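You operate a simulated robot arm through the tools that you are given. There is no shell and no other tool.

You run a simulated robot arm. Do the job below in one go: nothing can be reset, and whatever is moved stays where it is left.

TASK
Set the controls near the top of the blue bench. At the end: the black cap is in the red box; the blue knob is turned to Half; the small red spool stands on top of the green float; the black knob is turned to 4; the white eye block stands where the black cap stood; the red knob is turned to Free; whatever was shut is shut again. Leave all else as you found it, and nothing knocked over.

It is judged by the outcome, as a careful person would: the job done as asked, and still so three seconds after it is handed in. It fails if anything else is knocked over, pushed out of place, dropped, spilled or broken. A push-on lid holds only when it is set on centred and level and pressed home; a screw cap is set on level and turned clockwise until tight.

THE ROBOT
A 6-joint arm with a two-finger gripper, fixed in place. Base frame: the origin is at the foot of the arm, x ahead of it, y to its left, z up. Units: mm, degrees, N and s.
With the tool pointing down near the work surface it reaches from about 240 to 620 mm from the base axis. Its first joint turns from -66.0 to 66.0 degrees. Payload 1.37 kg.
The TCP is the grasp point between the finger pads, 22 mm short of the fingertips. In the tool frame z runs along the fingers and y along their closing line. The gripper opens to 92 mm; its body begins 65 mm behind the TCP.
Orientation is that of the tool frame in the base frame, as a unit quaternion [x, y, z, w]. With the fingers straight down and closing along the base's y, the tool's x points along the base's -x, its y along +y and its z along -z.

THE INTERFACE
- The arm moves only by the tool arm_command. Its argument "moves" is a list of rows, each a list of 7 numbers: the shift along the tool's x, y, z in m, then the turn, a rotation vector about the tool's x, y, z in degrees, then the opening in per cent of the stroke, from 0 (shut) to 100 (fully open). In form: [[tx, ty, tz, rx, ry, rz, jaw], ...]. A call has 1 to 20 rows; each row is the pose to reach, as a shift and turn from the pose commanded when the call began, along the tool's axes at that moment. A row lasts 0.2 s, in which the tool goes at most 50 mm and 8.6 degrees; a call with a longer step from one row to the next is refused whole, and so is a gripper value outside its range. Where a pose cannot be reached the arm comes as near as it can. A force on the tool above 40 N (or 10 N above the force at the start of the call, whichever is more), or a blocked arm, ends the call early, and 0.2 s more pass. Each finger travels about 59.9 mm/s and halts on what it meets, pressing with about 26 N; the grip force reading is that of the motor and also rises with nothing between the fingers. The clock runs only during rows and for 0.2 s after the last one: add rows that repeat a pose to give the fingers time. The reply holds the time, the measured pose of the TCP, the force on the tool along the base axes, the opening and the grip force, in the units named above and with some noise, with the torque about the TCP (base axes, N m) and any sound that the robot's microphone picked up.
- Cameras (640 x 400 px; columns grow to the right, rows downward): "scene" is fixed at [33.5, -435, 572.7]; the picture's right is [0.77, -0.64, 0.00], its down [-0.43, -0.52, -0.74] and it looks along [0.47, 0.57, -0.67] (base axes); focal length 221 px, centre (320, 200). "wrist" rides on the gripper at [71, 19, -102] in the tool frame; the picture's right is [-0.26, 0.97, 0.00], its down [-0.75, -0.20, -0.62] and it looks along [-0.60, -0.16, 0.78] (tool axes); focal length 280 px, centre (320, 200). There is no depth. A picture from a camera that has moved, and an enlarged one, comes with that camera's place and axes in the base frame and with its lens.
- get_image(camera): a new picture of that camera. It takes no simulated time.
- inspect(camera, box): a new picture of the part [left, top, right, bottom] of that camera's present view, enlarged. It takes no simulated time.
- close_job(): hands the job in; it is judged then, once.

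Places have to be worked out from the pictures, the camera data and where the tool is seen. Open the gripper and draw the arm clear of the work before you hand the job in, unless the task says otherwise.

The tools are called after "Call:" as a command line: name --pt "numbers of a row" for each row, then --argument value for the rest, lists and objects as JSON in quotes. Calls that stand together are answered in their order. arm_command: Moves the arm, as the interface text tells. Its arguments: {"type":"object","properties":{"moves":{"type":"array","items":{"type":"array","items":{"type":"number"}}}},"required":["moves"]} The other tools are called the same way: get_image (camera) takes a picture; inspect (camera, box) takes an enlarged picture of a part of a camera's view; close_job () hands the job in.

At the start:

```text
time: 0.0
ee_pos: [431.4, 61.9, 380.8]
tcp_rot: [0.0, 1.0, -0.001, 0.0]
force: [-0.2, 0.5, 1.2]
wrist_torque: [-0.02, 0.0, -0.02]
grip_width: 91.8
grasp_force: 0.0
```

scene: 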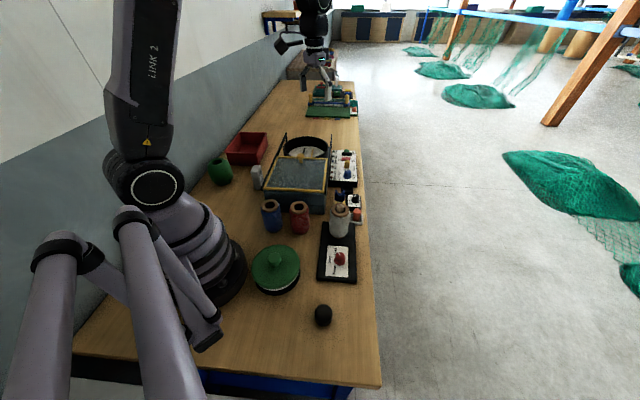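
wrist: 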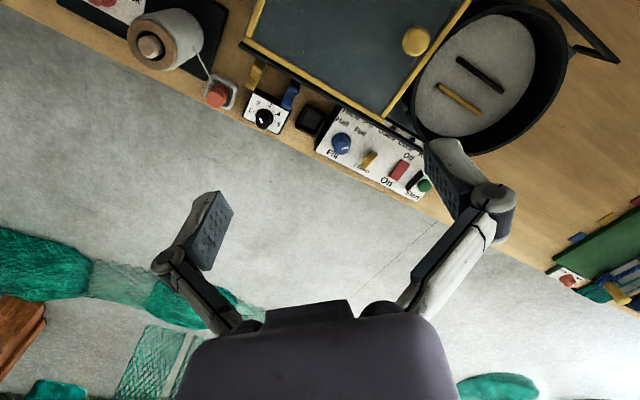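

I'll start with enlarged views of the bench to see what's where.

Call:
inspect --camera "scene" --box '[200, 120, 380, 232]'

Call:
inspect --camera "scene" --box '[220, 190, 380, 340]'

Call:
inspect --camera "scene" --box '[260, 0, 380, 130]'

Call:
inspect --camera "wrist" --box '[80, 0, 340, 160]'

Call:
inspect --camera "wrist" --box '[300, 90, 460, 210]'

```text
3.56 times, centred on (290, 176) of scene
camera zoom: at [33.5, -435.0, 572.7], right [0.77, -0.64, 0.0], down [-0.43, -0.52, -0.74], along [0.47, 0.57, -0.67], focal length 786 px, centre (427, 285)
```

zoom: 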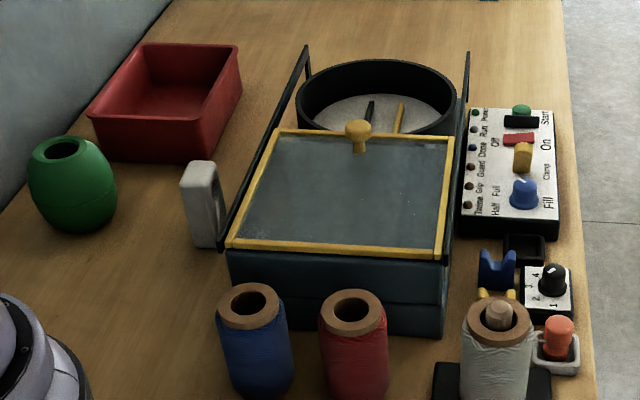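

```text
2.67 times, centred on (300, 265) of scene
camera zoom: at [33.5, -435.0, 572.7], right [0.77, -0.64, 0.0], down [-0.43, -0.52, -0.74], along [0.47, 0.57, -0.67], focal length 590 px, centre (373, 27)
```

zoom: 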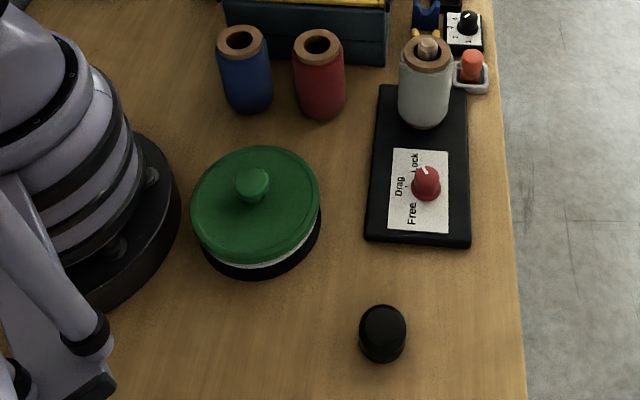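

```text
3.08 times, centred on (320, 65) of scene
camera zoom: at [33.5, -435.0, 572.7], right [0.77, -0.64, 0.0], down [-0.43, -0.52, -0.74], along [0.47, 0.57, -0.67], focal length 681 px, centre (320, 615)
```

zoom: 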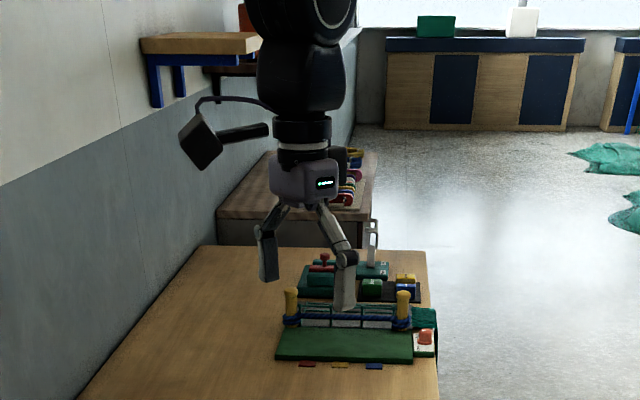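

```text
2.46 times, centred on (210, 80) of wrist
camera zoom: at [361.0, 80.9, 482.1], right [0.26, 0.97, 0.0], down [0.75, -0.2, 0.62], along [0.6, -0.16, -0.78], focal length 690 px, centre (591, 495)
```

zoom: 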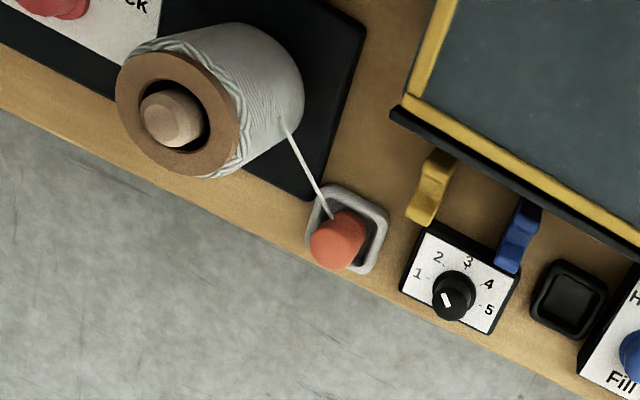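

```text
3.33 times, centred on (380, 150) of wrist
camera zoom: at [361.0, 80.9, 482.1], right [0.26, 0.97, 0.0], down [0.75, -0.2, 0.62], along [0.6, -0.16, -0.78], focal length 935 px, centre (120, 367)
```

zoom: 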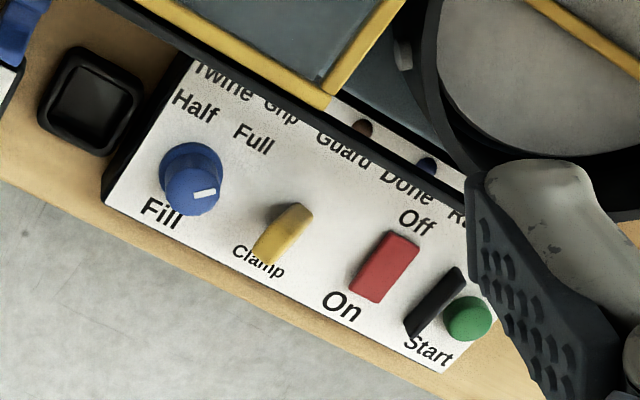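

Most objects are visible in the scene view, but I still need to find the small red spool and anything that is shut. I'll move the tool back and left at height so the wrist camera looks over the guard, red box and float.

Call:
arm_command --pt "0.03 0.03 -0.01 0 0 0 100" --pt "0.06 0.06 -0.02 0 0 0 100" --pt "0.09 0.09 -0.03 0 0 0 100" --pt "0.12 0.12 -0.04 0 0 0 100" --pt "0.15 0.15 -0.05 0 0 0 100" --pt "0.15 0.15 -0.05 0 0 0 100"

Call:
get_image --camera "wrist"

Call:
get_image --camera "scene"

```text
time: 1.4
ee_pos: [281.6, 211.6, 430.8]
tcp_rot: [0.0, 1.0, 0.0, 0.0]
force: [-1.0, 0.6, 0.1]
wrist_torque: [0.02, -0.02, 0.01]
grip_width: 91.9
grasp_force: 0.1
```

```text
taken
camera wrist: at [210.4, 231.4, 533.0], right [0.26, 0.96, 0.0], down [0.75, -0.2, 0.63], along [0.6, -0.16, -0.78], focal length 280 px, centre (320, 200)
```

wrist: 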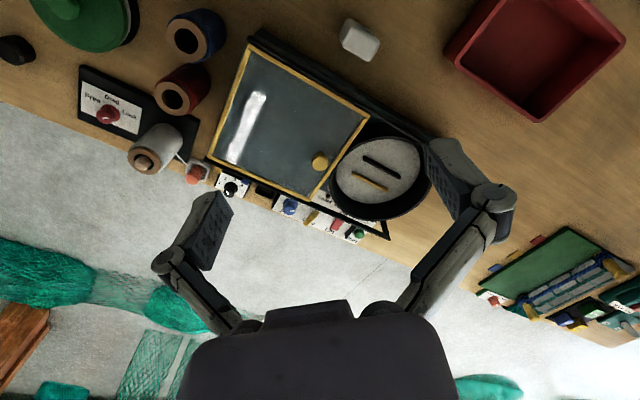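

```text
taken
```

scene: 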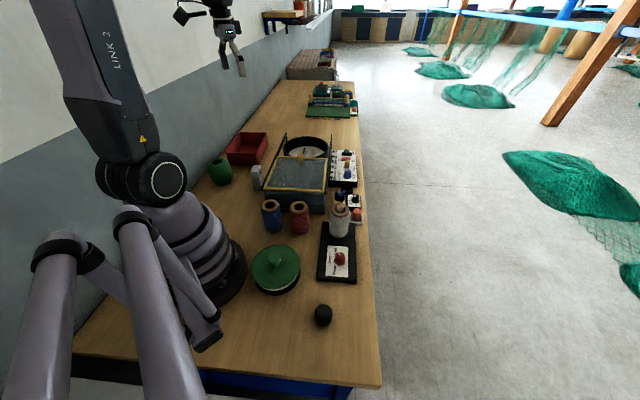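

The wrist view now covers the guard, box and spools. I'll enlarge each part.

Call:
inspect --camera "wrist" --box '[200, 30, 440, 180]'

Call:
inspect --camera "wrist" --box '[0, 0, 240, 150]'

Call:
inspect --camera "wrist" --box '[180, 140, 400, 270]'

Call:
inspect --camera "wrist" --box '[320, 0, 640, 200]'

Call:
inspect --camera "wrist" --box '[460, 210, 640, 350]'

```text
2.67 times, centred on (320, 105) of wrist
camera zoom: at [210.4, 231.4, 533.0], right [0.26, 0.96, 0.0], down [0.75, -0.2, 0.63], along [0.6, -0.16, -0.78], focal length 748 px, centre (320, 453)
```

zoom: 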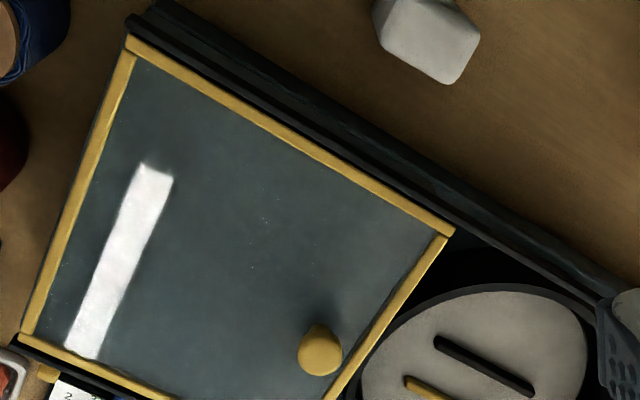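

```text
2.67 times, centred on (120, 75) of wrist
camera zoom: at [210.4, 231.4, 533.0], right [0.26, 0.96, 0.0], down [0.75, -0.2, 0.63], along [0.6, -0.16, -0.78], focal length 748 px, centre (853, 533)
```

zoom: 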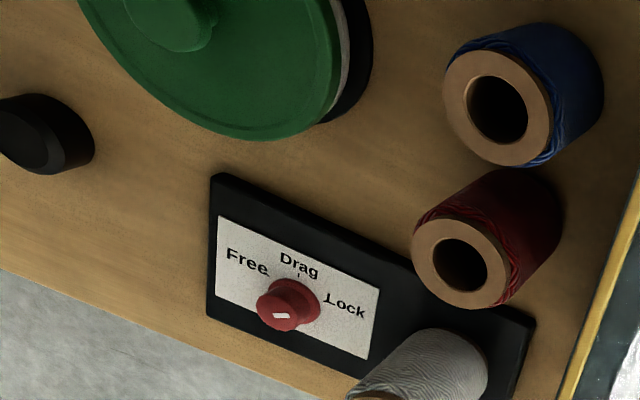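

```text
2.91 times, centred on (290, 205) of wrist
camera zoom: at [210.4, 231.4, 533.0], right [0.26, 0.96, 0.0], down [0.75, -0.2, 0.63], along [0.6, -0.16, -0.78], focal length 816 px, centre (407, 186)
```

zoom: 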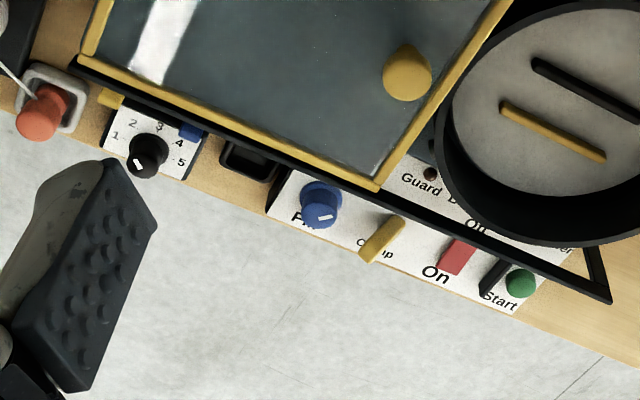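

```text
2.00 times, centred on (480, 100) of wrist
camera zoom: at [210.4, 231.4, 533.0], right [0.26, 0.96, 0.0], down [0.75, -0.2, 0.63], along [0.6, -0.16, -0.78], focal length 561 px, centre (0, 400)
```

zoom: 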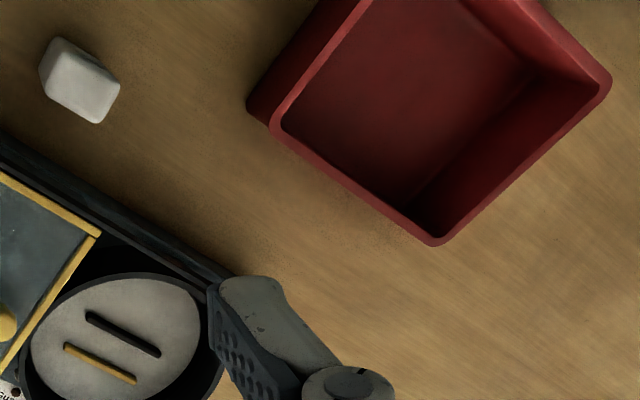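

```text
2.86 times, centred on (550, 280) of wrist
camera zoom: at [210.4, 231.4, 533.0], right [0.26, 0.96, 0.0], down [0.75, -0.2, 0.63], along [0.6, -0.16, -0.78], focal length 801 px, centre (-337, -29)
```

zoom: 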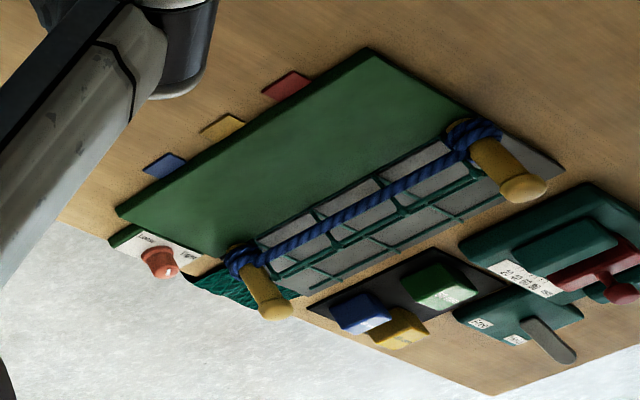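

No small red spool is visible yet. It may be in the green-lidded pot or under the guard. I'll swing the tool to the right and yaw it so the camera looks along -y toward the pot, drag plate and black cap.

Call:
arm_command --pt "-0.002 -0.02 0 0 0 7.5 100" --pt "-0.004 -0.04 0 0 0 15 100" --pt "-0.006 -0.06 0 0 0 22.5 100" --pt "-0.008 -0.08 0 0 0 30 100" --pt "-0.01 -0.1 0 0 0 37.5 100" --pt "-0.012 -0.12 0 0 0 45 100" --pt "-0.014 -0.14 0 0 0 52.5 100" --pt "-0.015 -0.16 0 0 0 60 100" --pt "-0.016 -0.18 0 0 0 67.5 100" --pt "-0.017 -0.2 0 0 0 75 100" --pt "-0.018 -0.22 0 0 0 82.5 100" --pt "-0.018 -0.232 0 0 0 90 100" --pt "-0.018 -0.232 0 0 0 90 100"

Call:
get_image --camera "wrist"

```text
time: 4.2
ee_pos: [300.1, -20.6, 430.8]
tcp_rot: [0.708, 0.706, 0.0, 0.0]
force: [-0.1, -0.1, 0.3]
wrist_torque: [-0.02, -0.01, -0.01]
grip_width: 91.9
grasp_force: 0.1
```

```text
taken
camera wrist: at [319.7, 50.2, 531.6], right [0.96, -0.26, 0.0], down [-0.21, -0.75, 0.63], along [-0.16, -0.6, -0.78], focal length 280 px, centre (320, 200)
```

wrist: 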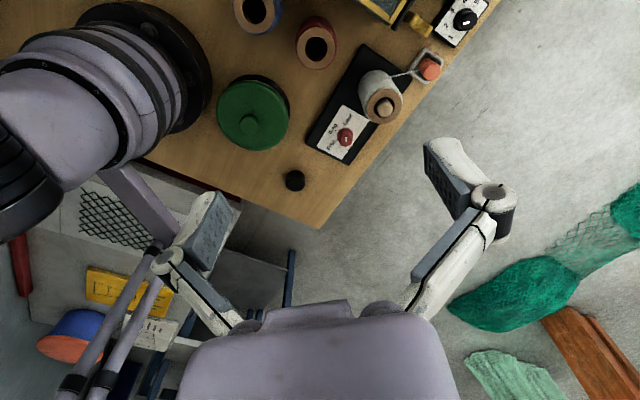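

The bench is turned about 45° to the base frame. By triangulation the guard is about 200 mm square, centred near (395,122) with its top at z≈110. The pot knob is near (153,-106,72). I'll enlarge this view, then move over to look at the guard more steeply.

Call:
inspect --camera "wrist" --box '[200, 0, 500, 200]'

Call:
arm_command --pt "0.037 0.017 0.016 0 0 0 100" --pt "0.073 0.034 0.032 0 0 0 100" --pt "0.11 0.051 0.049 0 0 0 100" --pt "0.147 0.068 0.065 0 0 0 100" --pt "0.183 0.085 0.081 0 0 0 100" --pt "0.22 0.102 0.098 0 0 0 100" --pt "0.256 0.119 0.114 0 0 0 100" --pt "0.293 0.136 0.13 0 0 0 100" --pt "0.293 0.136 0.13 0 0 0 100"

Call:
get_image --camera "wrist"

```text
2.00 times, centred on (350, 100) of wrist
camera zoom: at [319.7, 50.2, 531.6], right [0.96, -0.26, 0.0], down [-0.21, -0.75, 0.63], along [-0.16, -0.6, -0.78], focal length 561 px, centre (260, 400)
```

zoom: 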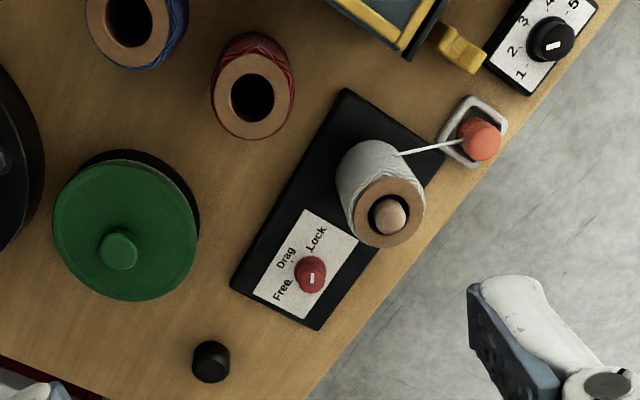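

```text
time: 6.2
ee_pos: [436.5, 273.7, 300.9]
tcp_rot: [0.707, 0.707, 0.0, 0.001]
force: [-0.1, -0.1, 0.0]
wrist_torque: [0.01, 0.02, 0.01]
grip_width: 91.9
grasp_force: 0.1
```

```text
taken
camera wrist: at [456.7, 345.6, 401.7], right [0.96, -0.26, 0.0], down [-0.2, -0.75, 0.63], along [-0.16, -0.6, -0.78], focal length 280 px, centre (320, 200)
```

wrist: 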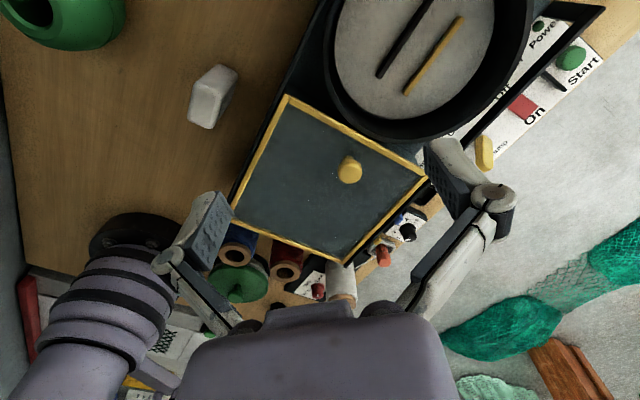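

The guard sheet looks opaque from above. I'll enlarge the machine's front face and the guard details.

Call:
inspect --camera "scene" --box '[255, 135, 335, 220]'

Call:
inspect --camera "wrist" --box '[180, 60, 460, 260]'

Call:
inspect --camera "scene" --box '[315, 140, 370, 240]'

```text
4.71 times, centred on (295, 178) of scene
camera zoom: at [33.6, -435.0, 572.7], right [0.77, -0.64, 0.0], down [-0.43, -0.52, -0.74], along [0.47, 0.57, -0.67], focal length 1041 px, centre (438, 306)
```

zoom: 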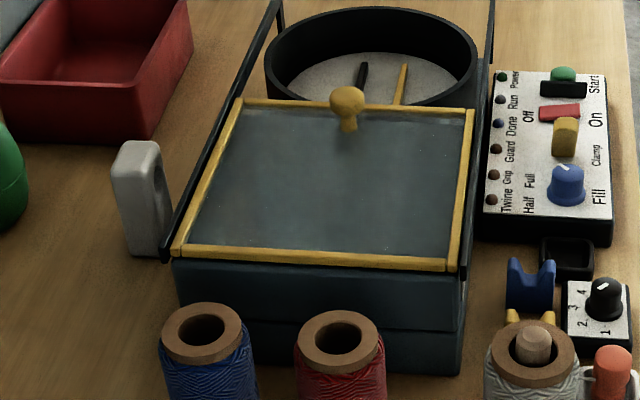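

```text
2.00 times, centred on (320, 160) of wrist
camera zoom: at [456.7, 345.6, 401.7], right [0.96, -0.26, 0.0], down [-0.2, -0.75, 0.63], along [-0.16, -0.6, -0.78], focal length 561 px, centre (320, 280)
```

zoom: 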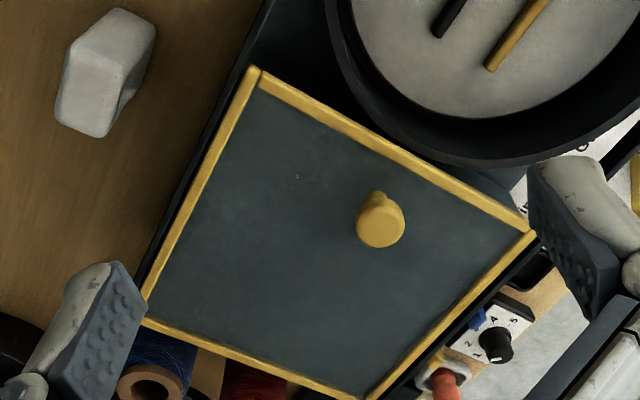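

```text
4.00 times, centred on (342, 190) of scene
camera zoom: at [33.6, -435.0, 572.7], right [0.77, -0.64, 0.0], down [-0.43, -0.52, -0.74], along [0.47, 0.57, -0.67], focal length 885 px, centre (230, 240)
```

zoom: 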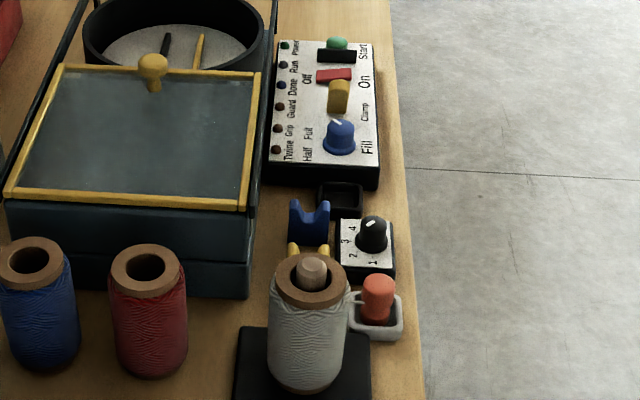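

I still haven't found a separate small red spool, so I'll look at the rest of this view (bench left side and corners) before moving again.

Call:
inspect --camera "wrist" --box '[0, 180, 240, 400]'

Call:
inspect --camera "wrist" --box '[0, 0, 260, 140]'

Call:
inspect --camera "wrist" --box '[300, 0, 640, 200]'

Call:
inspect --camera "scene" --box '[60, 220, 320, 400]'

```text
1.82 times, centred on (120, 290) of wrist
camera zoom: at [456.7, 345.6, 401.7], right [0.96, -0.26, 0.0], down [-0.2, -0.75, 0.63], along [-0.16, -0.6, -0.78], focal length 510 px, centre (684, 36)
```

zoom: 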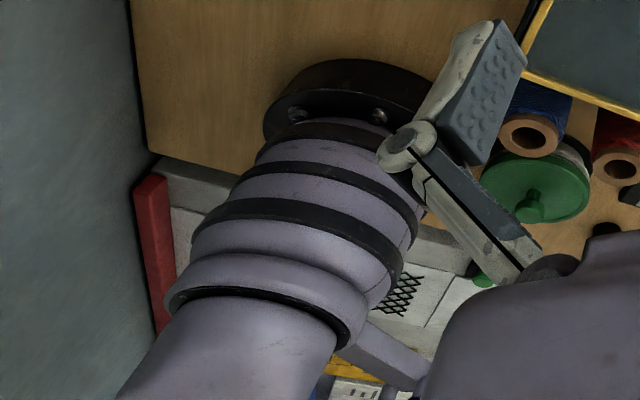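

```text
2.46 times, centred on (130, 70) of wrist
camera zoom: at [456.7, 345.6, 401.7], right [0.96, -0.26, 0.0], down [-0.2, -0.75, 0.63], along [-0.16, -0.6, -0.78], focal length 690 px, centre (788, 520)
```

zoom: 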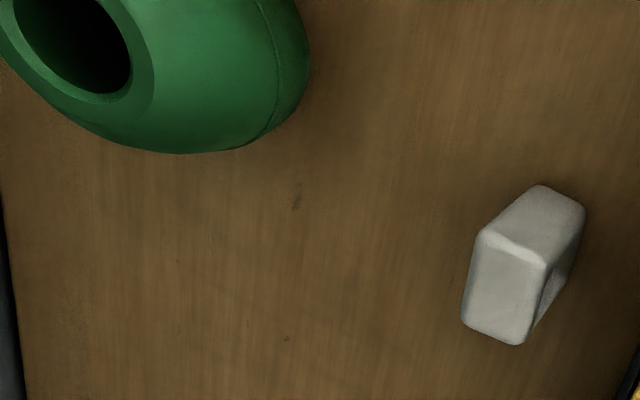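

```text
1.88 times, centred on (470, 100) of wrist
camera zoom: at [456.7, 345.6, 401.7], right [0.96, -0.26, 0.0], down [-0.2, -0.75, 0.63], along [-0.16, -0.6, -0.78], focal length 528 px, centre (38, 388)
```

zoom: 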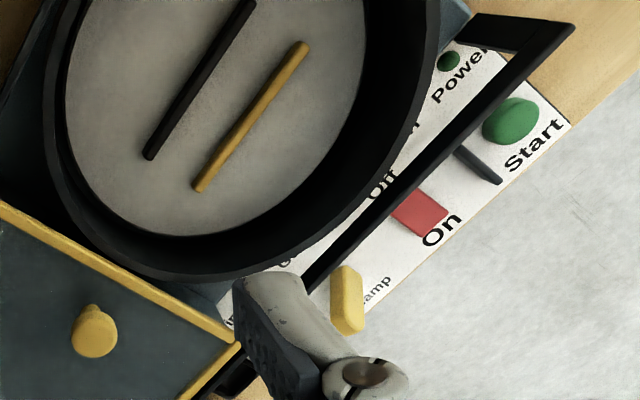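

```text
2.22 times, centred on (190, 310) of scene
camera zoom: at [33.6, -435.0, 572.7], right [0.77, -0.64, 0.0], down [-0.43, -0.52, -0.74], along [0.47, 0.57, -0.67], focal length 492 px, centre (609, -44)
```

zoom: 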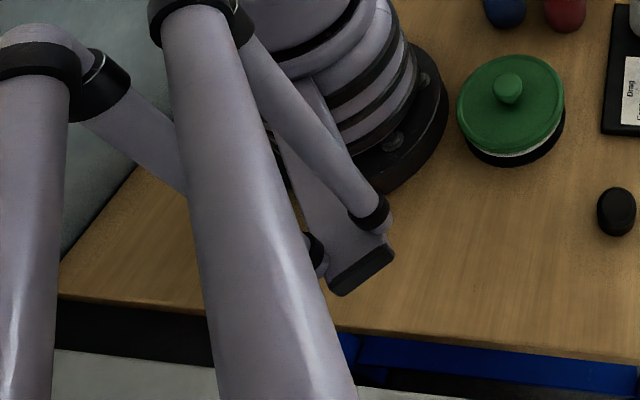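

The pot has a green push-on lid and looks like the likeliest hiding place, since the visible red spool is as big as the blue one (about 62 mm wide, 104 mm tall). I'll go over toward the pot at safe height, turning the tool to a radial yaw, for a close look.

Call:
arm_command --pt "-0.038 -0.014 0 0 0 -4.6 100" --pt "-0.076 -0.028 0 0 0 -9.2 100" --pt "-0.114 -0.042 0 0 0 -13.8 100" --pt "-0.152 -0.056 0 0 0 -18.4 100" --pt "-0.19 -0.07 0 0 0 -23 100" --pt "-0.228 -0.084 0 0 0 -27.6 100" --pt "-0.266 -0.098 0 0 0 -32.2 100" --pt "-0.304 -0.112 0 0 0 -36.8 100" --pt "-0.342 -0.126 0 0 0 -41.4 100" --pt "-0.38 -0.14 0 0 0 -46 100" --pt "-0.418 -0.154 0 0 0 -50.6 100" --pt "-0.454 -0.166 0 0 0 -55 100" --pt "-0.454 -0.166 0 0 0 -55 100"

Call:
get_image --camera "wrist"

```text
time: 9.0
ee_pos: [269.3, -180.2, 300.7]
tcp_rot: [0.3, 0.954, 0.0, 0.0]
force: [-0.6, -0.6, -0.1]
wrist_torque: [0.0, -0.01, -0.03]
grip_width: 92.1
grasp_force: 0.0
```

```text
taken
camera wrist: at [221.9, -123.7, 402.2], right [0.77, 0.64, 0.0], down [0.5, -0.6, 0.63], along [0.4, -0.48, -0.78], focal length 280 px, centre (320, 200)
```

wrist: 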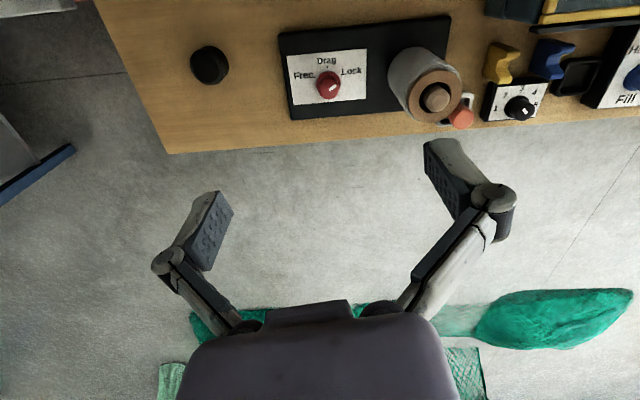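

The drag plate and black cap are clear in this view. I'll tilt the tool inward 30° and draw back to bring the pot into view.

Call:
arm_command --pt "0.014 0 0 0 6 0 100" --pt "0.028 0 0 0 12 0 100" --pt "0.042 0 0 0 18 0 100" --pt "0.056 0 0 0 24 0 100" --pt "0.07 0 0 0 30 0 100" --pt "0.07 0 0 0 30 0 100"

Call:
get_image --camera "wrist"

```text
time: 10.4
ee_pos: [211.6, -140.5, 300.8]
tcp_rot: [0.291, 0.921, 0.078, -0.248]
force: [-0.3, 0.8, -0.4]
wrist_torque: [0.0, 0.02, 0.01]
grip_width: 91.8
grasp_force: 0.1
```

```text
taken
camera wrist: at [214.3, -119.0, 423.5], right [0.74, 0.66, -0.13], down [0.67, -0.72, 0.16], along [0.01, -0.21, -0.98], focal length 280 px, centre (320, 200)
```

wrist: 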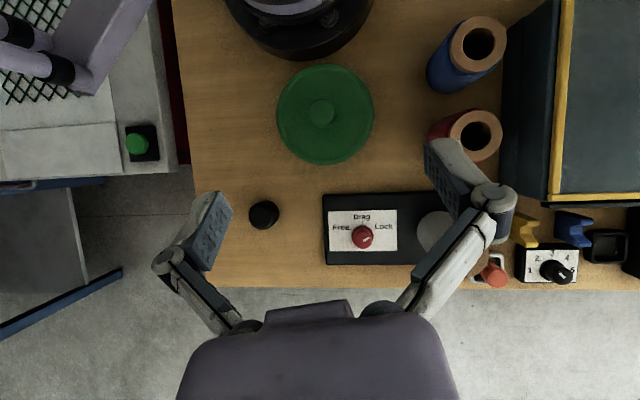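

The tilt works and this is nearly a plan view. The pot is centred near (149,-109), and the cap is near (173,-276). I'll zoom on the lid, cap and controls.

Call:
inspect --camera "wrist" --box '[260, 40, 400, 180]'

Call:
inspect --camera "wrist" --box '[230, 180, 410, 280]'

Call:
inspect --camera "scene" --box '[235, 230, 315, 310]'

```text
2.86 times, centred on (330, 110) of wrist
camera zoom: at [214.3, -119.0, 423.5], right [0.74, 0.66, -0.13], down [0.67, -0.72, 0.16], along [0.01, -0.21, -0.98], focal length 801 px, centre (291, 457)
```

zoom: 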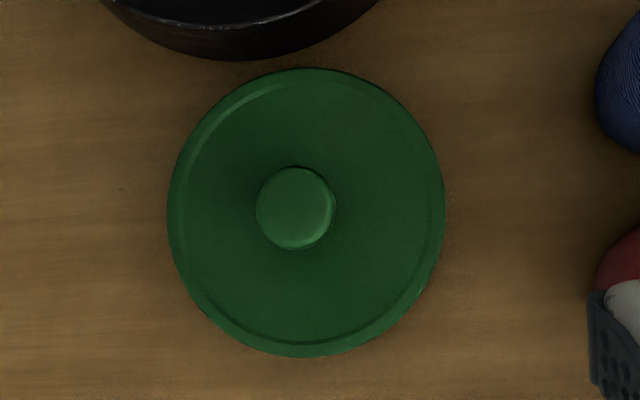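

```text
3.56 times, centred on (320, 230) of wrist
camera zoom: at [214.3, -119.0, 423.5], right [0.74, 0.66, -0.13], down [0.67, -0.72, 0.16], along [0.01, -0.21, -0.98], focal length 997 px, centre (320, 93)
```

zoom: 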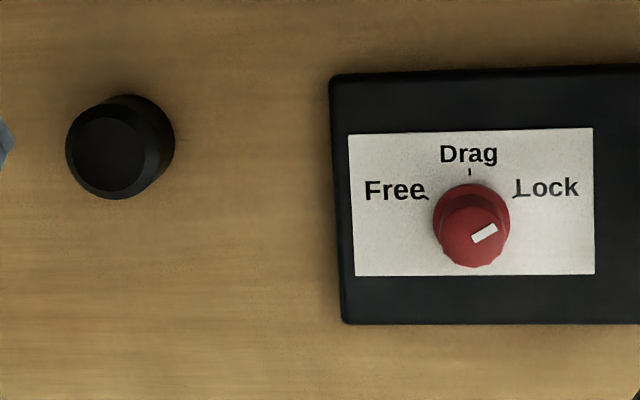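

```text
5.00 times, centred on (275, 270) of scene
camera zoom: at [33.5, -435.0, 572.7], right [0.77, -0.64, 0.0], down [-0.43, -0.52, -0.74], along [0.47, 0.57, -0.67], focal length 1106 px, centre (545, -150)
```

zoom: 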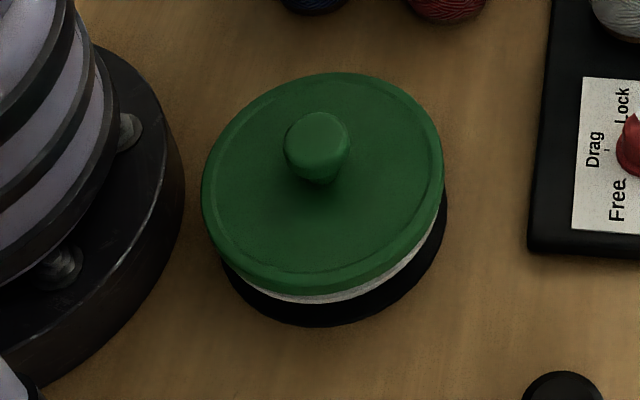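

The lid knob is about 34 mm wide with its top near z=78, and the lid top is at z≈44. I'll come down above the knob with the 30° tilt and the jaw partly closed, then check alignment.

Call:
arm_command --pt "-0.006 -0.002 0.033 0 0 0 75" --pt "-0.012 -0.004 0.066 0 0 0 70" --pt "-0.018 -0.006 0.1 0 0 0 65" --pt "-0.024 -0.008 0.133 0 0 0 65" --pt "-0.03 -0.01 0.166 0 0 0 65" --pt "-0.036 -0.011 0.199 0 0 0 65" --pt "-0.036 -0.011 0.199 0 0 0 65"

Call:
get_image --camera "wrist"

Call:
get_image --camera "scene"

```text
time: 12.0
ee_pos: [149.2, -111.2, 112.6]
tcp_rot: [0.291, 0.921, 0.079, -0.247]
force: [1.1, -0.1, -0.2]
wrist_torque: [-0.01, 0.05, -0.01]
grip_width: 59.6
grasp_force: 0.1
```

```text
taken
camera wrist: at [152.4, -89.3, 235.0], right [0.74, 0.66, -0.13], down [0.67, -0.72, 0.16], along [0.01, -0.21, -0.98], focal length 280 px, centre (320, 200)
```

wrist: 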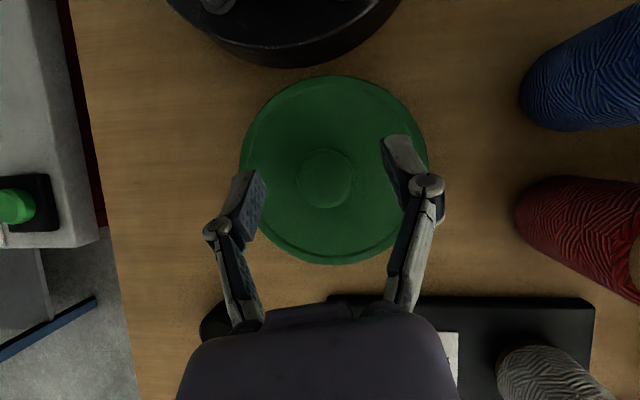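

```text
taken
```

scene: 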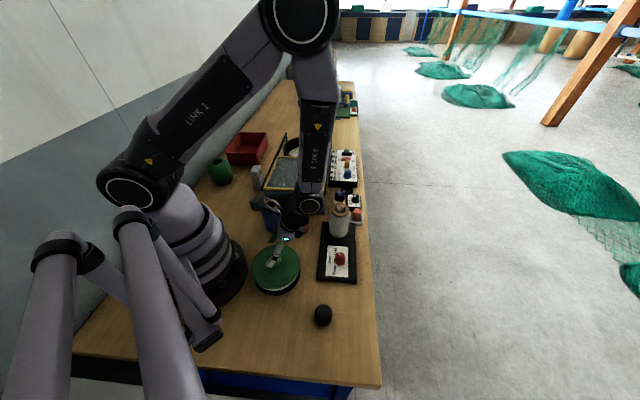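

The arm reaches here. Before going lower I'll check clearance between the wrist and the spools in the scene view, and the alignment over the knob.

Call:
inspect --camera "scene" --box '[220, 140, 380, 300]'

Call:
inspect --camera "wrist" --box '[200, 60, 460, 280]'

```text
2.50 times, centred on (300, 220) of scene
camera zoom: at [33.5, -435.0, 572.7], right [0.77, -0.64, 0.0], down [-0.43, -0.52, -0.74], along [0.47, 0.57, -0.67], focal length 553 px, centre (370, 150)
```

zoom: 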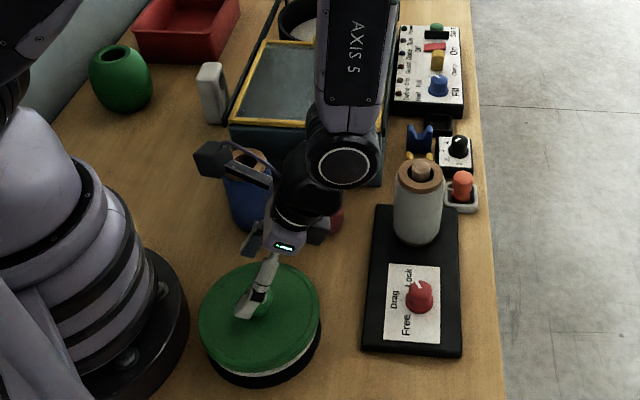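

```text
1.82 times, centred on (330, 170) of wrist
camera zoom: at [152.4, -89.3, 235.0], right [0.74, 0.66, -0.13], down [0.67, -0.72, 0.16], along [0.01, -0.21, -0.98], focal length 510 px, centre (302, 254)
```

zoom: 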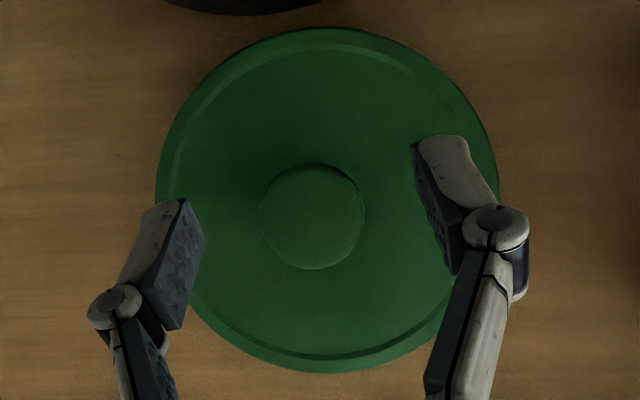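

The knob sits right under the TCP at about (149,-111), so alignment is good. I'll lower straight down to z≈71 and close on the knob.

Call:
arm_command --pt "-0.007 0 0.012 0 0 0 65" --pt "-0.014 0 0.024 0 0 0 65" --pt "-0.0209 0 0.036 0 0 0 65" --pt "-0.0209 0 0.036 0 0 0 65" --pt "-0.0209 0 0.036 0 0 0 45" --pt "-0.0209 0 0.036 0 0 0 20" --pt "-0.0209 0 0.036 0 0 0 20" --pt "-0.0209 0 0.036 0 0 0 20"

Call:
inspect --camera "wrist" --box '[200, 60, 460, 280]'

Call:
inspect --camera "scene" --box '[235, 220, 335, 310]'

```text
time: 13.6
ee_pos: [148.5, -113.6, 70.5]
tcp_rot: [0.29, 0.921, 0.078, -0.246]
force: [-18.4, -29.0, 7.6]
wrist_torque: [-0.09, 0.09, 0.13]
grip_width: 31.5
grasp_force: 26.1
stopped in row 7: the force on the tool passed its limit at 46 N (the readings are from after the stop); the commanded pose is now the measured one
```

```text
1.82 times, centred on (330, 170) of wrist
camera zoom: at [151.3, -90.9, 192.9], right [0.74, 0.66, -0.13], down [0.67, -0.72, 0.16], along [0.01, -0.21, -0.98], focal length 510 px, centre (302, 254)
```

zoom: 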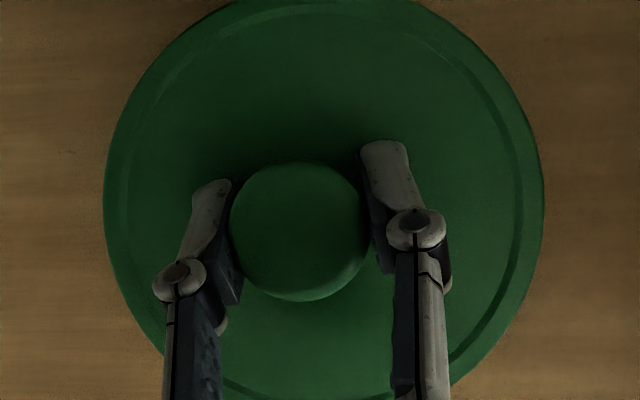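

```text
4.44 times, centred on (285, 265) of scene
camera zoom: at [33.5, -435.0, 572.7], right [0.77, -0.64, 0.0], down [-0.43, -0.52, -0.74], along [0.47, 0.57, -0.67], focal length 983 px, centre (476, -89)
```

zoom: 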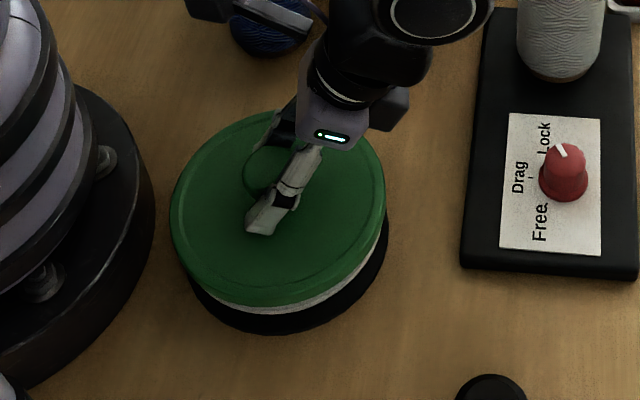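

The grip closed on the knob at 31.5 mm, but there is a sideways force of about 34 N along -y_tool, so I'm slightly off-centre. I'll repeat a zero-shift row to read whether it relaxes.

Call:
arm_command --pt "0 0 0 0 0 0 20"

```text
time: 14.0
ee_pos: [148.6, -112.1, 69.5]
tcp_rot: [0.289, 0.922, 0.077, -0.246]
force: [-8.1, -13.5, 2.8]
wrist_torque: [-0.04, 0.01, 0.0]
grip_width: 31.2
grasp_force: 26.7
stopped in row 1: the force on the tool passed its limit at 47 N (the readings are from after the stop); the commanded pose is now the measured one
```

The force is relaxing. I'll ease 1 mm along -y_tool to relieve the rest while holding the grip.

Call:
arm_command --pt "0 -0.001 0 0 0 0 20" --pt "0 -0.001 0 0 0 0 20"

```text
time: 14.6
ee_pos: [147.7, -114.0, 68.8]
tcp_rot: [0.29, 0.921, 0.078, -0.247]
force: [7.0, 5.3, 15.5]
wrist_torque: [0.04, -0.05, 0.02]
grip_width: 31.3
grasp_force: 25.9
```

Forces are small now. I'll pull straight up gently in small steps to pop the lid.

Call:
arm_command --pt "0.001 0 -0.0017 0 0 0 20" --pt "0.002 0 -0.0035 0 0 0 20" --pt "0.003 0 -0.0052 0 0 0 20" --pt "0.004 0 -0.0069 0 0 0 20" --pt "0.005 0 -0.0087 0 0 0 20" --pt "0.006 0 -0.0104 0 0 0 20" --pt "0.0075 0 -0.013 0 0 0 20" --pt "0.009 0 -0.0156 0 0 0 20"

Call:
inspect --camera "scene" --box '[235, 220, 335, 310]'

```text
time: 16.4
ee_pos: [146.9, -113.1, 87.6]
tcp_rot: [0.291, 0.921, 0.079, -0.248]
force: [-0.4, -0.6, -0.2]
wrist_torque: [0.03, 0.0, 0.02]
grip_width: 31.2
grasp_force: 26.2
heard: snap
```

```text
4.44 times, centred on (285, 265) of scene
camera zoom: at [33.5, -435.0, 572.7], right [0.77, -0.64, 0.0], down [-0.43, -0.52, -0.74], along [0.47, 0.57, -0.67], focal length 983 px, centre (476, -89)
```

zoom: 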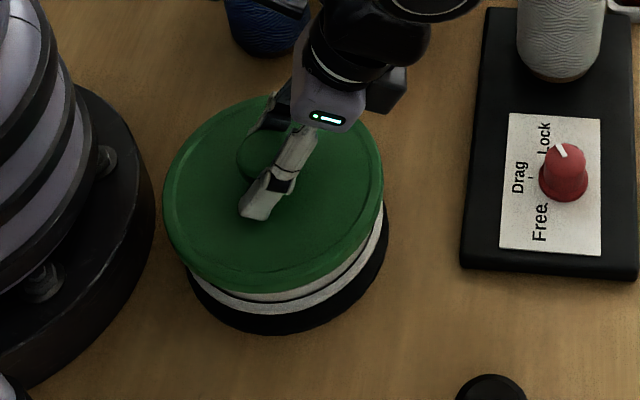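

A snap was heard and the lid is free, with the white pot body showing beneath it. I'll raise it, move it outward, and look into the pot.

Call:
arm_command --pt "0.013 0 -0.022 0 0 0 20" --pt "0.026 0 -0.044 0 0 0 20" --pt "0.039 0 -0.066 0 0 0 20" --pt "0.0512 0 -0.0883 0 0 0 20" --pt "0.0274 0 -0.102 0 0 0 20" --pt "0.0036 0 -0.1158 0 0 0 20" --pt "0.0036 0 -0.1158 0 0 0 20"

Call:
inspect --camera "scene" --box '[220, 180, 360, 310]'

Call:
get_image --camera "wrist"

```text
time: 18.0
ee_pos: [192.6, -144.9, 190.1]
tcp_rot: [0.29, 0.921, 0.079, -0.247]
force: [0.8, -0.1, -0.4]
wrist_torque: [0.03, -0.06, -0.01]
grip_width: 31.2
grasp_force: 26.4
```

```text
3.08 times, centred on (290, 245) of scene
camera zoom: at [33.5, -435.0, 572.7], right [0.77, -0.64, 0.0], down [-0.43, -0.52, -0.74], along [0.47, 0.57, -0.67], focal length 681 px, centre (412, 62)
```

zoom: 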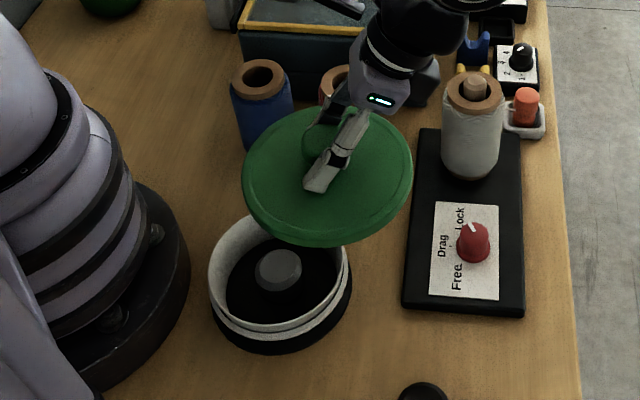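

```text
taken
camera wrist: at [196.1, -122.5, 314.1], right [0.74, 0.66, -0.13], down [0.67, -0.72, 0.16], along [0.01, -0.21, -0.98], focal length 280 px, centre (320, 200)
```

wrist: 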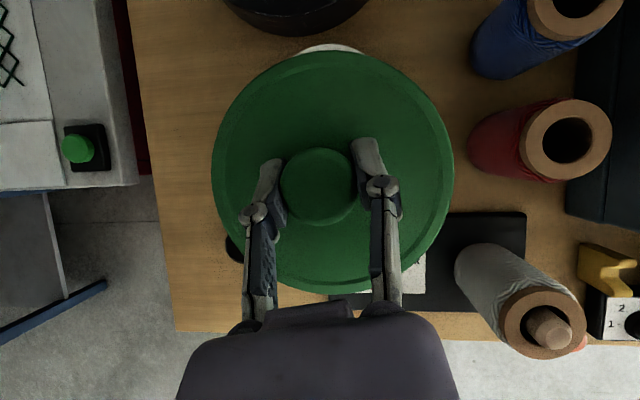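

The pot interior shows a grey disc on a black floor, with part of it hidden by the lid. I'll swing the lid left around the base, staying high, to open the view.

Call:
arm_command --pt "0.0009 0.0316 0.0005 3.75 0 -6.5 20" --pt "0.0053 0.0626 0.0031 7.5 0 -13 20" --pt "0.0132 0.0929 0.0076 11.25 0 -19.5 20" --pt "0.0245 0.1215 0.0141 15 0 -26 20" --pt "0.0388 0.1483 0.0224 18.75 0 -32.5 20" --pt "0.0562 0.1727 0.0324 22.5 0 -39 20" --pt "0.0562 0.1727 0.0324 22.5 0 -39 20"

Call:
inspect --camera "scene" --box '[230, 220, 330, 310]'

Call:
get_image --camera "wrist"

```text
time: 19.6
ee_pos: [240.1, 34.7, 188.6]
tcp_rot: [-0.084, 0.962, -0.021, -0.258]
force: [-0.9, 0.5, 0.3]
wrist_torque: [-0.03, -0.01, 0.01]
grip_width: 31.2
grasp_force: 25.7
```

```text
4.44 times, centred on (280, 265) of scene
camera zoom: at [33.6, -435.0, 572.7], right [0.77, -0.64, 0.0], down [-0.43, -0.52, -0.74], along [0.47, 0.57, -0.67], focal length 983 px, centre (498, -89)
```

zoom: 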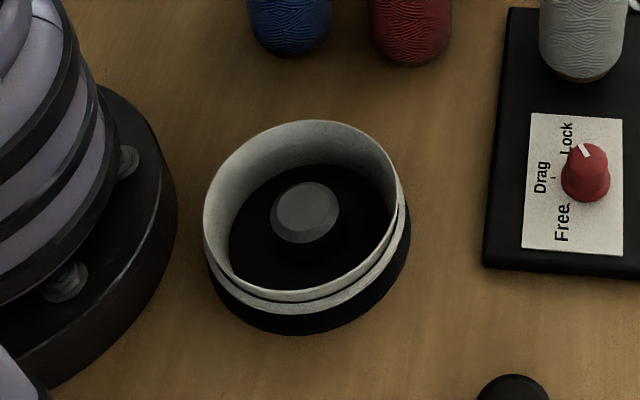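

```text
taken
camera wrist: at [225.9, 52.5, 311.5], right [0.05, 0.99, -0.13], down [0.99, -0.03, 0.17], along [0.16, -0.14, -0.98], focal length 280 px, centre (320, 200)
```

wrist: 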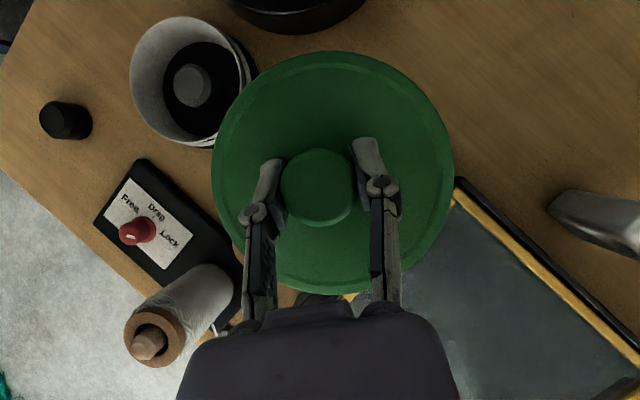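

There's no red spool in the pot, just a grey-topped cylinder at its centre. I'll zoom in to be sure what it is.

Call:
inspect --camera "wrist" --box '[20, 0, 270, 170]'

Call:
inspect --camera "scene" --box '[255, 240, 305, 290]'

Call:
inspect --camera "scene" --box '[300, 290, 350, 340]'

```text
2.35 times, centred on (145, 85) of wrist
camera zoom: at [225.9, 52.5, 311.5], right [0.05, 0.99, -0.13], down [0.99, -0.03, 0.17], along [0.16, -0.14, -0.98], focal length 660 px, centre (732, 471)
```

zoom: 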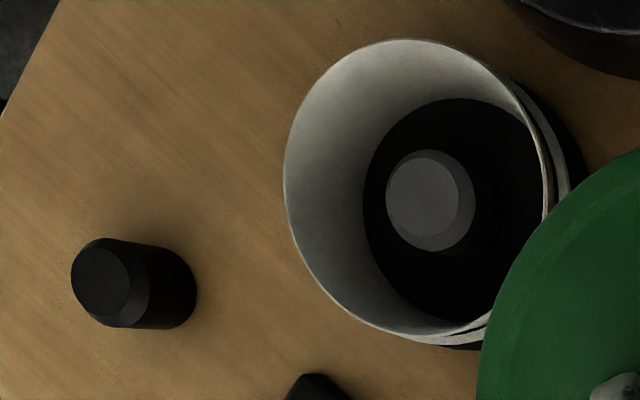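

```text
8.00 times, centred on (280, 265) of scene
camera zoom: at [33.6, -435.0, 572.7], right [0.77, -0.64, 0.0], down [-0.43, -0.52, -0.74], along [0.47, 0.57, -0.67], focal length 1770 px, centre (640, -320)
```

zoom: 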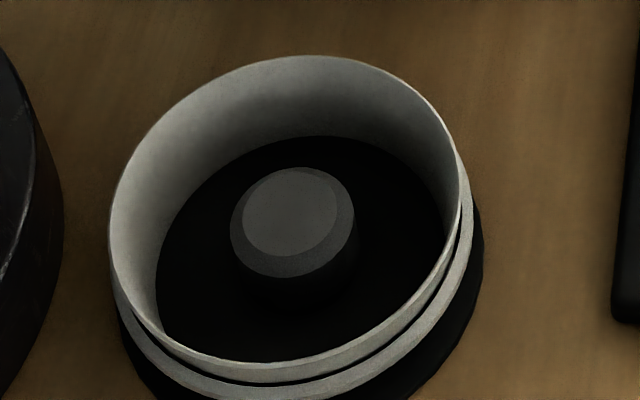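

```text
8.00 times, centred on (325, 315) of scene
camera zoom: at [33.6, -435.0, 572.7], right [0.77, -0.64, 0.0], down [-0.43, -0.52, -0.74], along [0.47, 0.57, -0.67], focal length 1770 px, centre (280, -720)
```

zoom: 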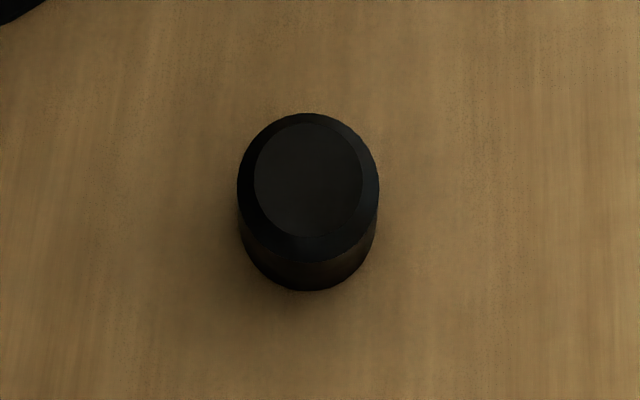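

The cap inside the pot is clearly grey, while the one on the bench is black. So nothing in the pot is needed and I'll put the lid straight back. First I'll swing back to the pot side.

Call:
arm_command --pt "0.0026 -0.0317 0.0015 -3.75 0 6.5 20" --pt "0.0088 -0.0625 0.0051 -7.5 0 13 20" --pt "0.0184 -0.0922 0.0107 -11.25 0 19.5 20" --pt "0.0313 -0.1202 0.0181 -15 0 26 20" --pt "0.0473 -0.146 0.0273 -18.75 0 32.5 20" --pt "0.0661 -0.1693 0.0382 -22.5 0 39 20" --pt "0.0661 -0.1693 0.0382 -22.5 0 39 20"

Call:
get_image --camera "wrist"

```text
time: 21.2
ee_pos: [192.4, -146.1, 189.8]
tcp_rot: [0.292, 0.921, 0.079, -0.246]
force: [-0.1, -0.6, 0.3]
wrist_torque: [0.01, 0.01, 0.0]
grip_width: 31.3
grasp_force: 25.8
```

```text
taken
camera wrist: at [195.4, -123.9, 312.7], right [0.74, 0.66, -0.13], down [0.67, -0.72, 0.16], along [0.01, -0.21, -0.98], focal length 280 px, centre (320, 200)
```

wrist: 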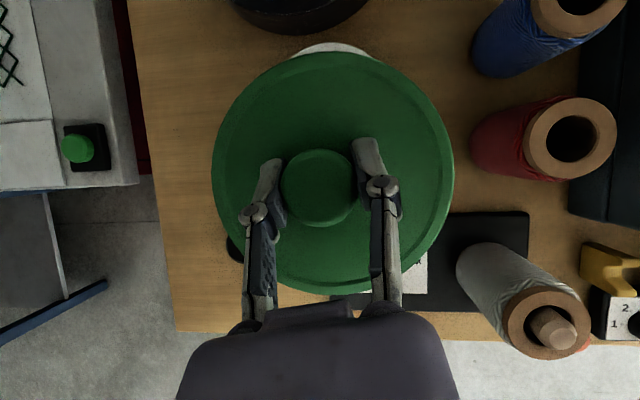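

I'll move back over the pot and lower to just above seating height (TCP z≈92), then check alignment from both cameras.

Call:
arm_command --pt "0.0241 0.0004 0.0139 0 0 0 20" --pt "0.0482 0.0008 0.0278 0 0 0 20" --pt "0.0318 0.0008 0.056 0 0 0 20" --pt "0.0155 0.0008 0.0843 0 0 0 20" --pt "-0.0009 0.0008 0.1125 0 0 0 20" --pt "-0.0009 0.0008 0.1125 0 0 0 20"

Call:
inspect --camera "scene" --box '[235, 220, 335, 310]'

Call:
get_image --camera "wrist"

```text
time: 22.6
ee_pos: [148.8, -115.2, 92.5]
tcp_rot: [0.29, 0.921, 0.078, -0.247]
force: [-0.4, 0.4, -0.5]
wrist_torque: [0.03, 0.02, 0.01]
grip_width: 31.3
grasp_force: 26.1
```

```text
4.44 times, centred on (285, 265) of scene
camera zoom: at [33.5, -435.0, 572.7], right [0.77, -0.64, 0.0], down [-0.43, -0.52, -0.74], along [0.47, 0.57, -0.67], focal length 983 px, centre (476, -89)
```

zoom: 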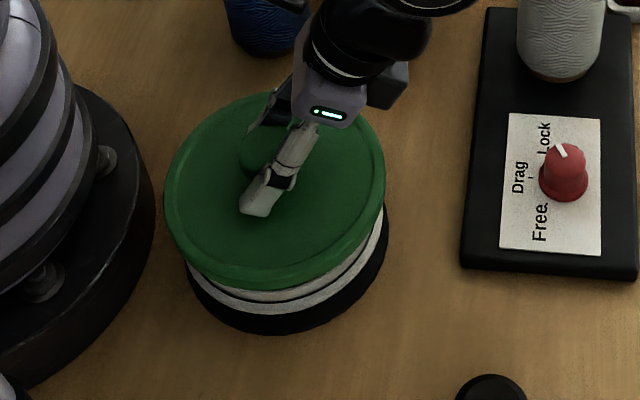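

```text
taken
camera wrist: at [151.0, -92.2, 214.8], right [0.74, 0.66, -0.13], down [0.67, -0.72, 0.16], along [0.01, -0.21, -0.98], focal length 280 px, centre (320, 200)
```

wrist: 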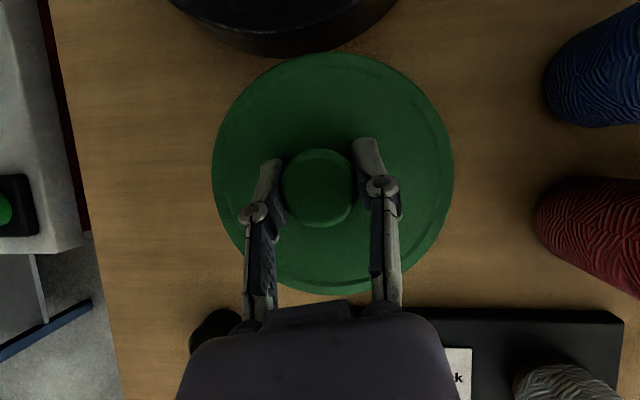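

The lid hangs over the pot but sits about 2 mm off toward -y compared with just after it popped. I'll correct by (-1.2, +2.0) mm and lower to z≈78.

Call:
arm_command --pt "0.00185 0.00095 0.00107 0 0 0 20" --pt "-0.002 0.00095 0.0075 0 0 0 20" --pt "-0.0052 0.00095 0.0132 0 0 0 20" --pt "-0.0052 0.00095 0.0132 0 0 0 20"

Call:
inspect --camera "scene" --box '[235, 220, 335, 310]'

```text
time: 23.6
ee_pos: [147.1, -112.4, 76.9]
tcp_rot: [0.291, 0.921, 0.079, -0.247]
force: [-0.1, 0.4, 0.1]
wrist_torque: [-0.01, -0.02, 0.0]
grip_width: 30.9
grasp_force: 26.2
```

```text
4.44 times, centred on (285, 265) of scene
camera zoom: at [33.5, -435.0, 572.7], right [0.77, -0.64, 0.0], down [-0.43, -0.52, -0.74], along [0.47, 0.57, -0.67], focal length 983 px, centre (476, -89)
```

zoom: 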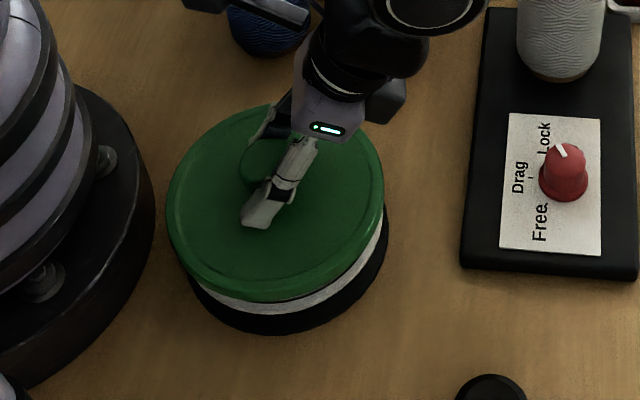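

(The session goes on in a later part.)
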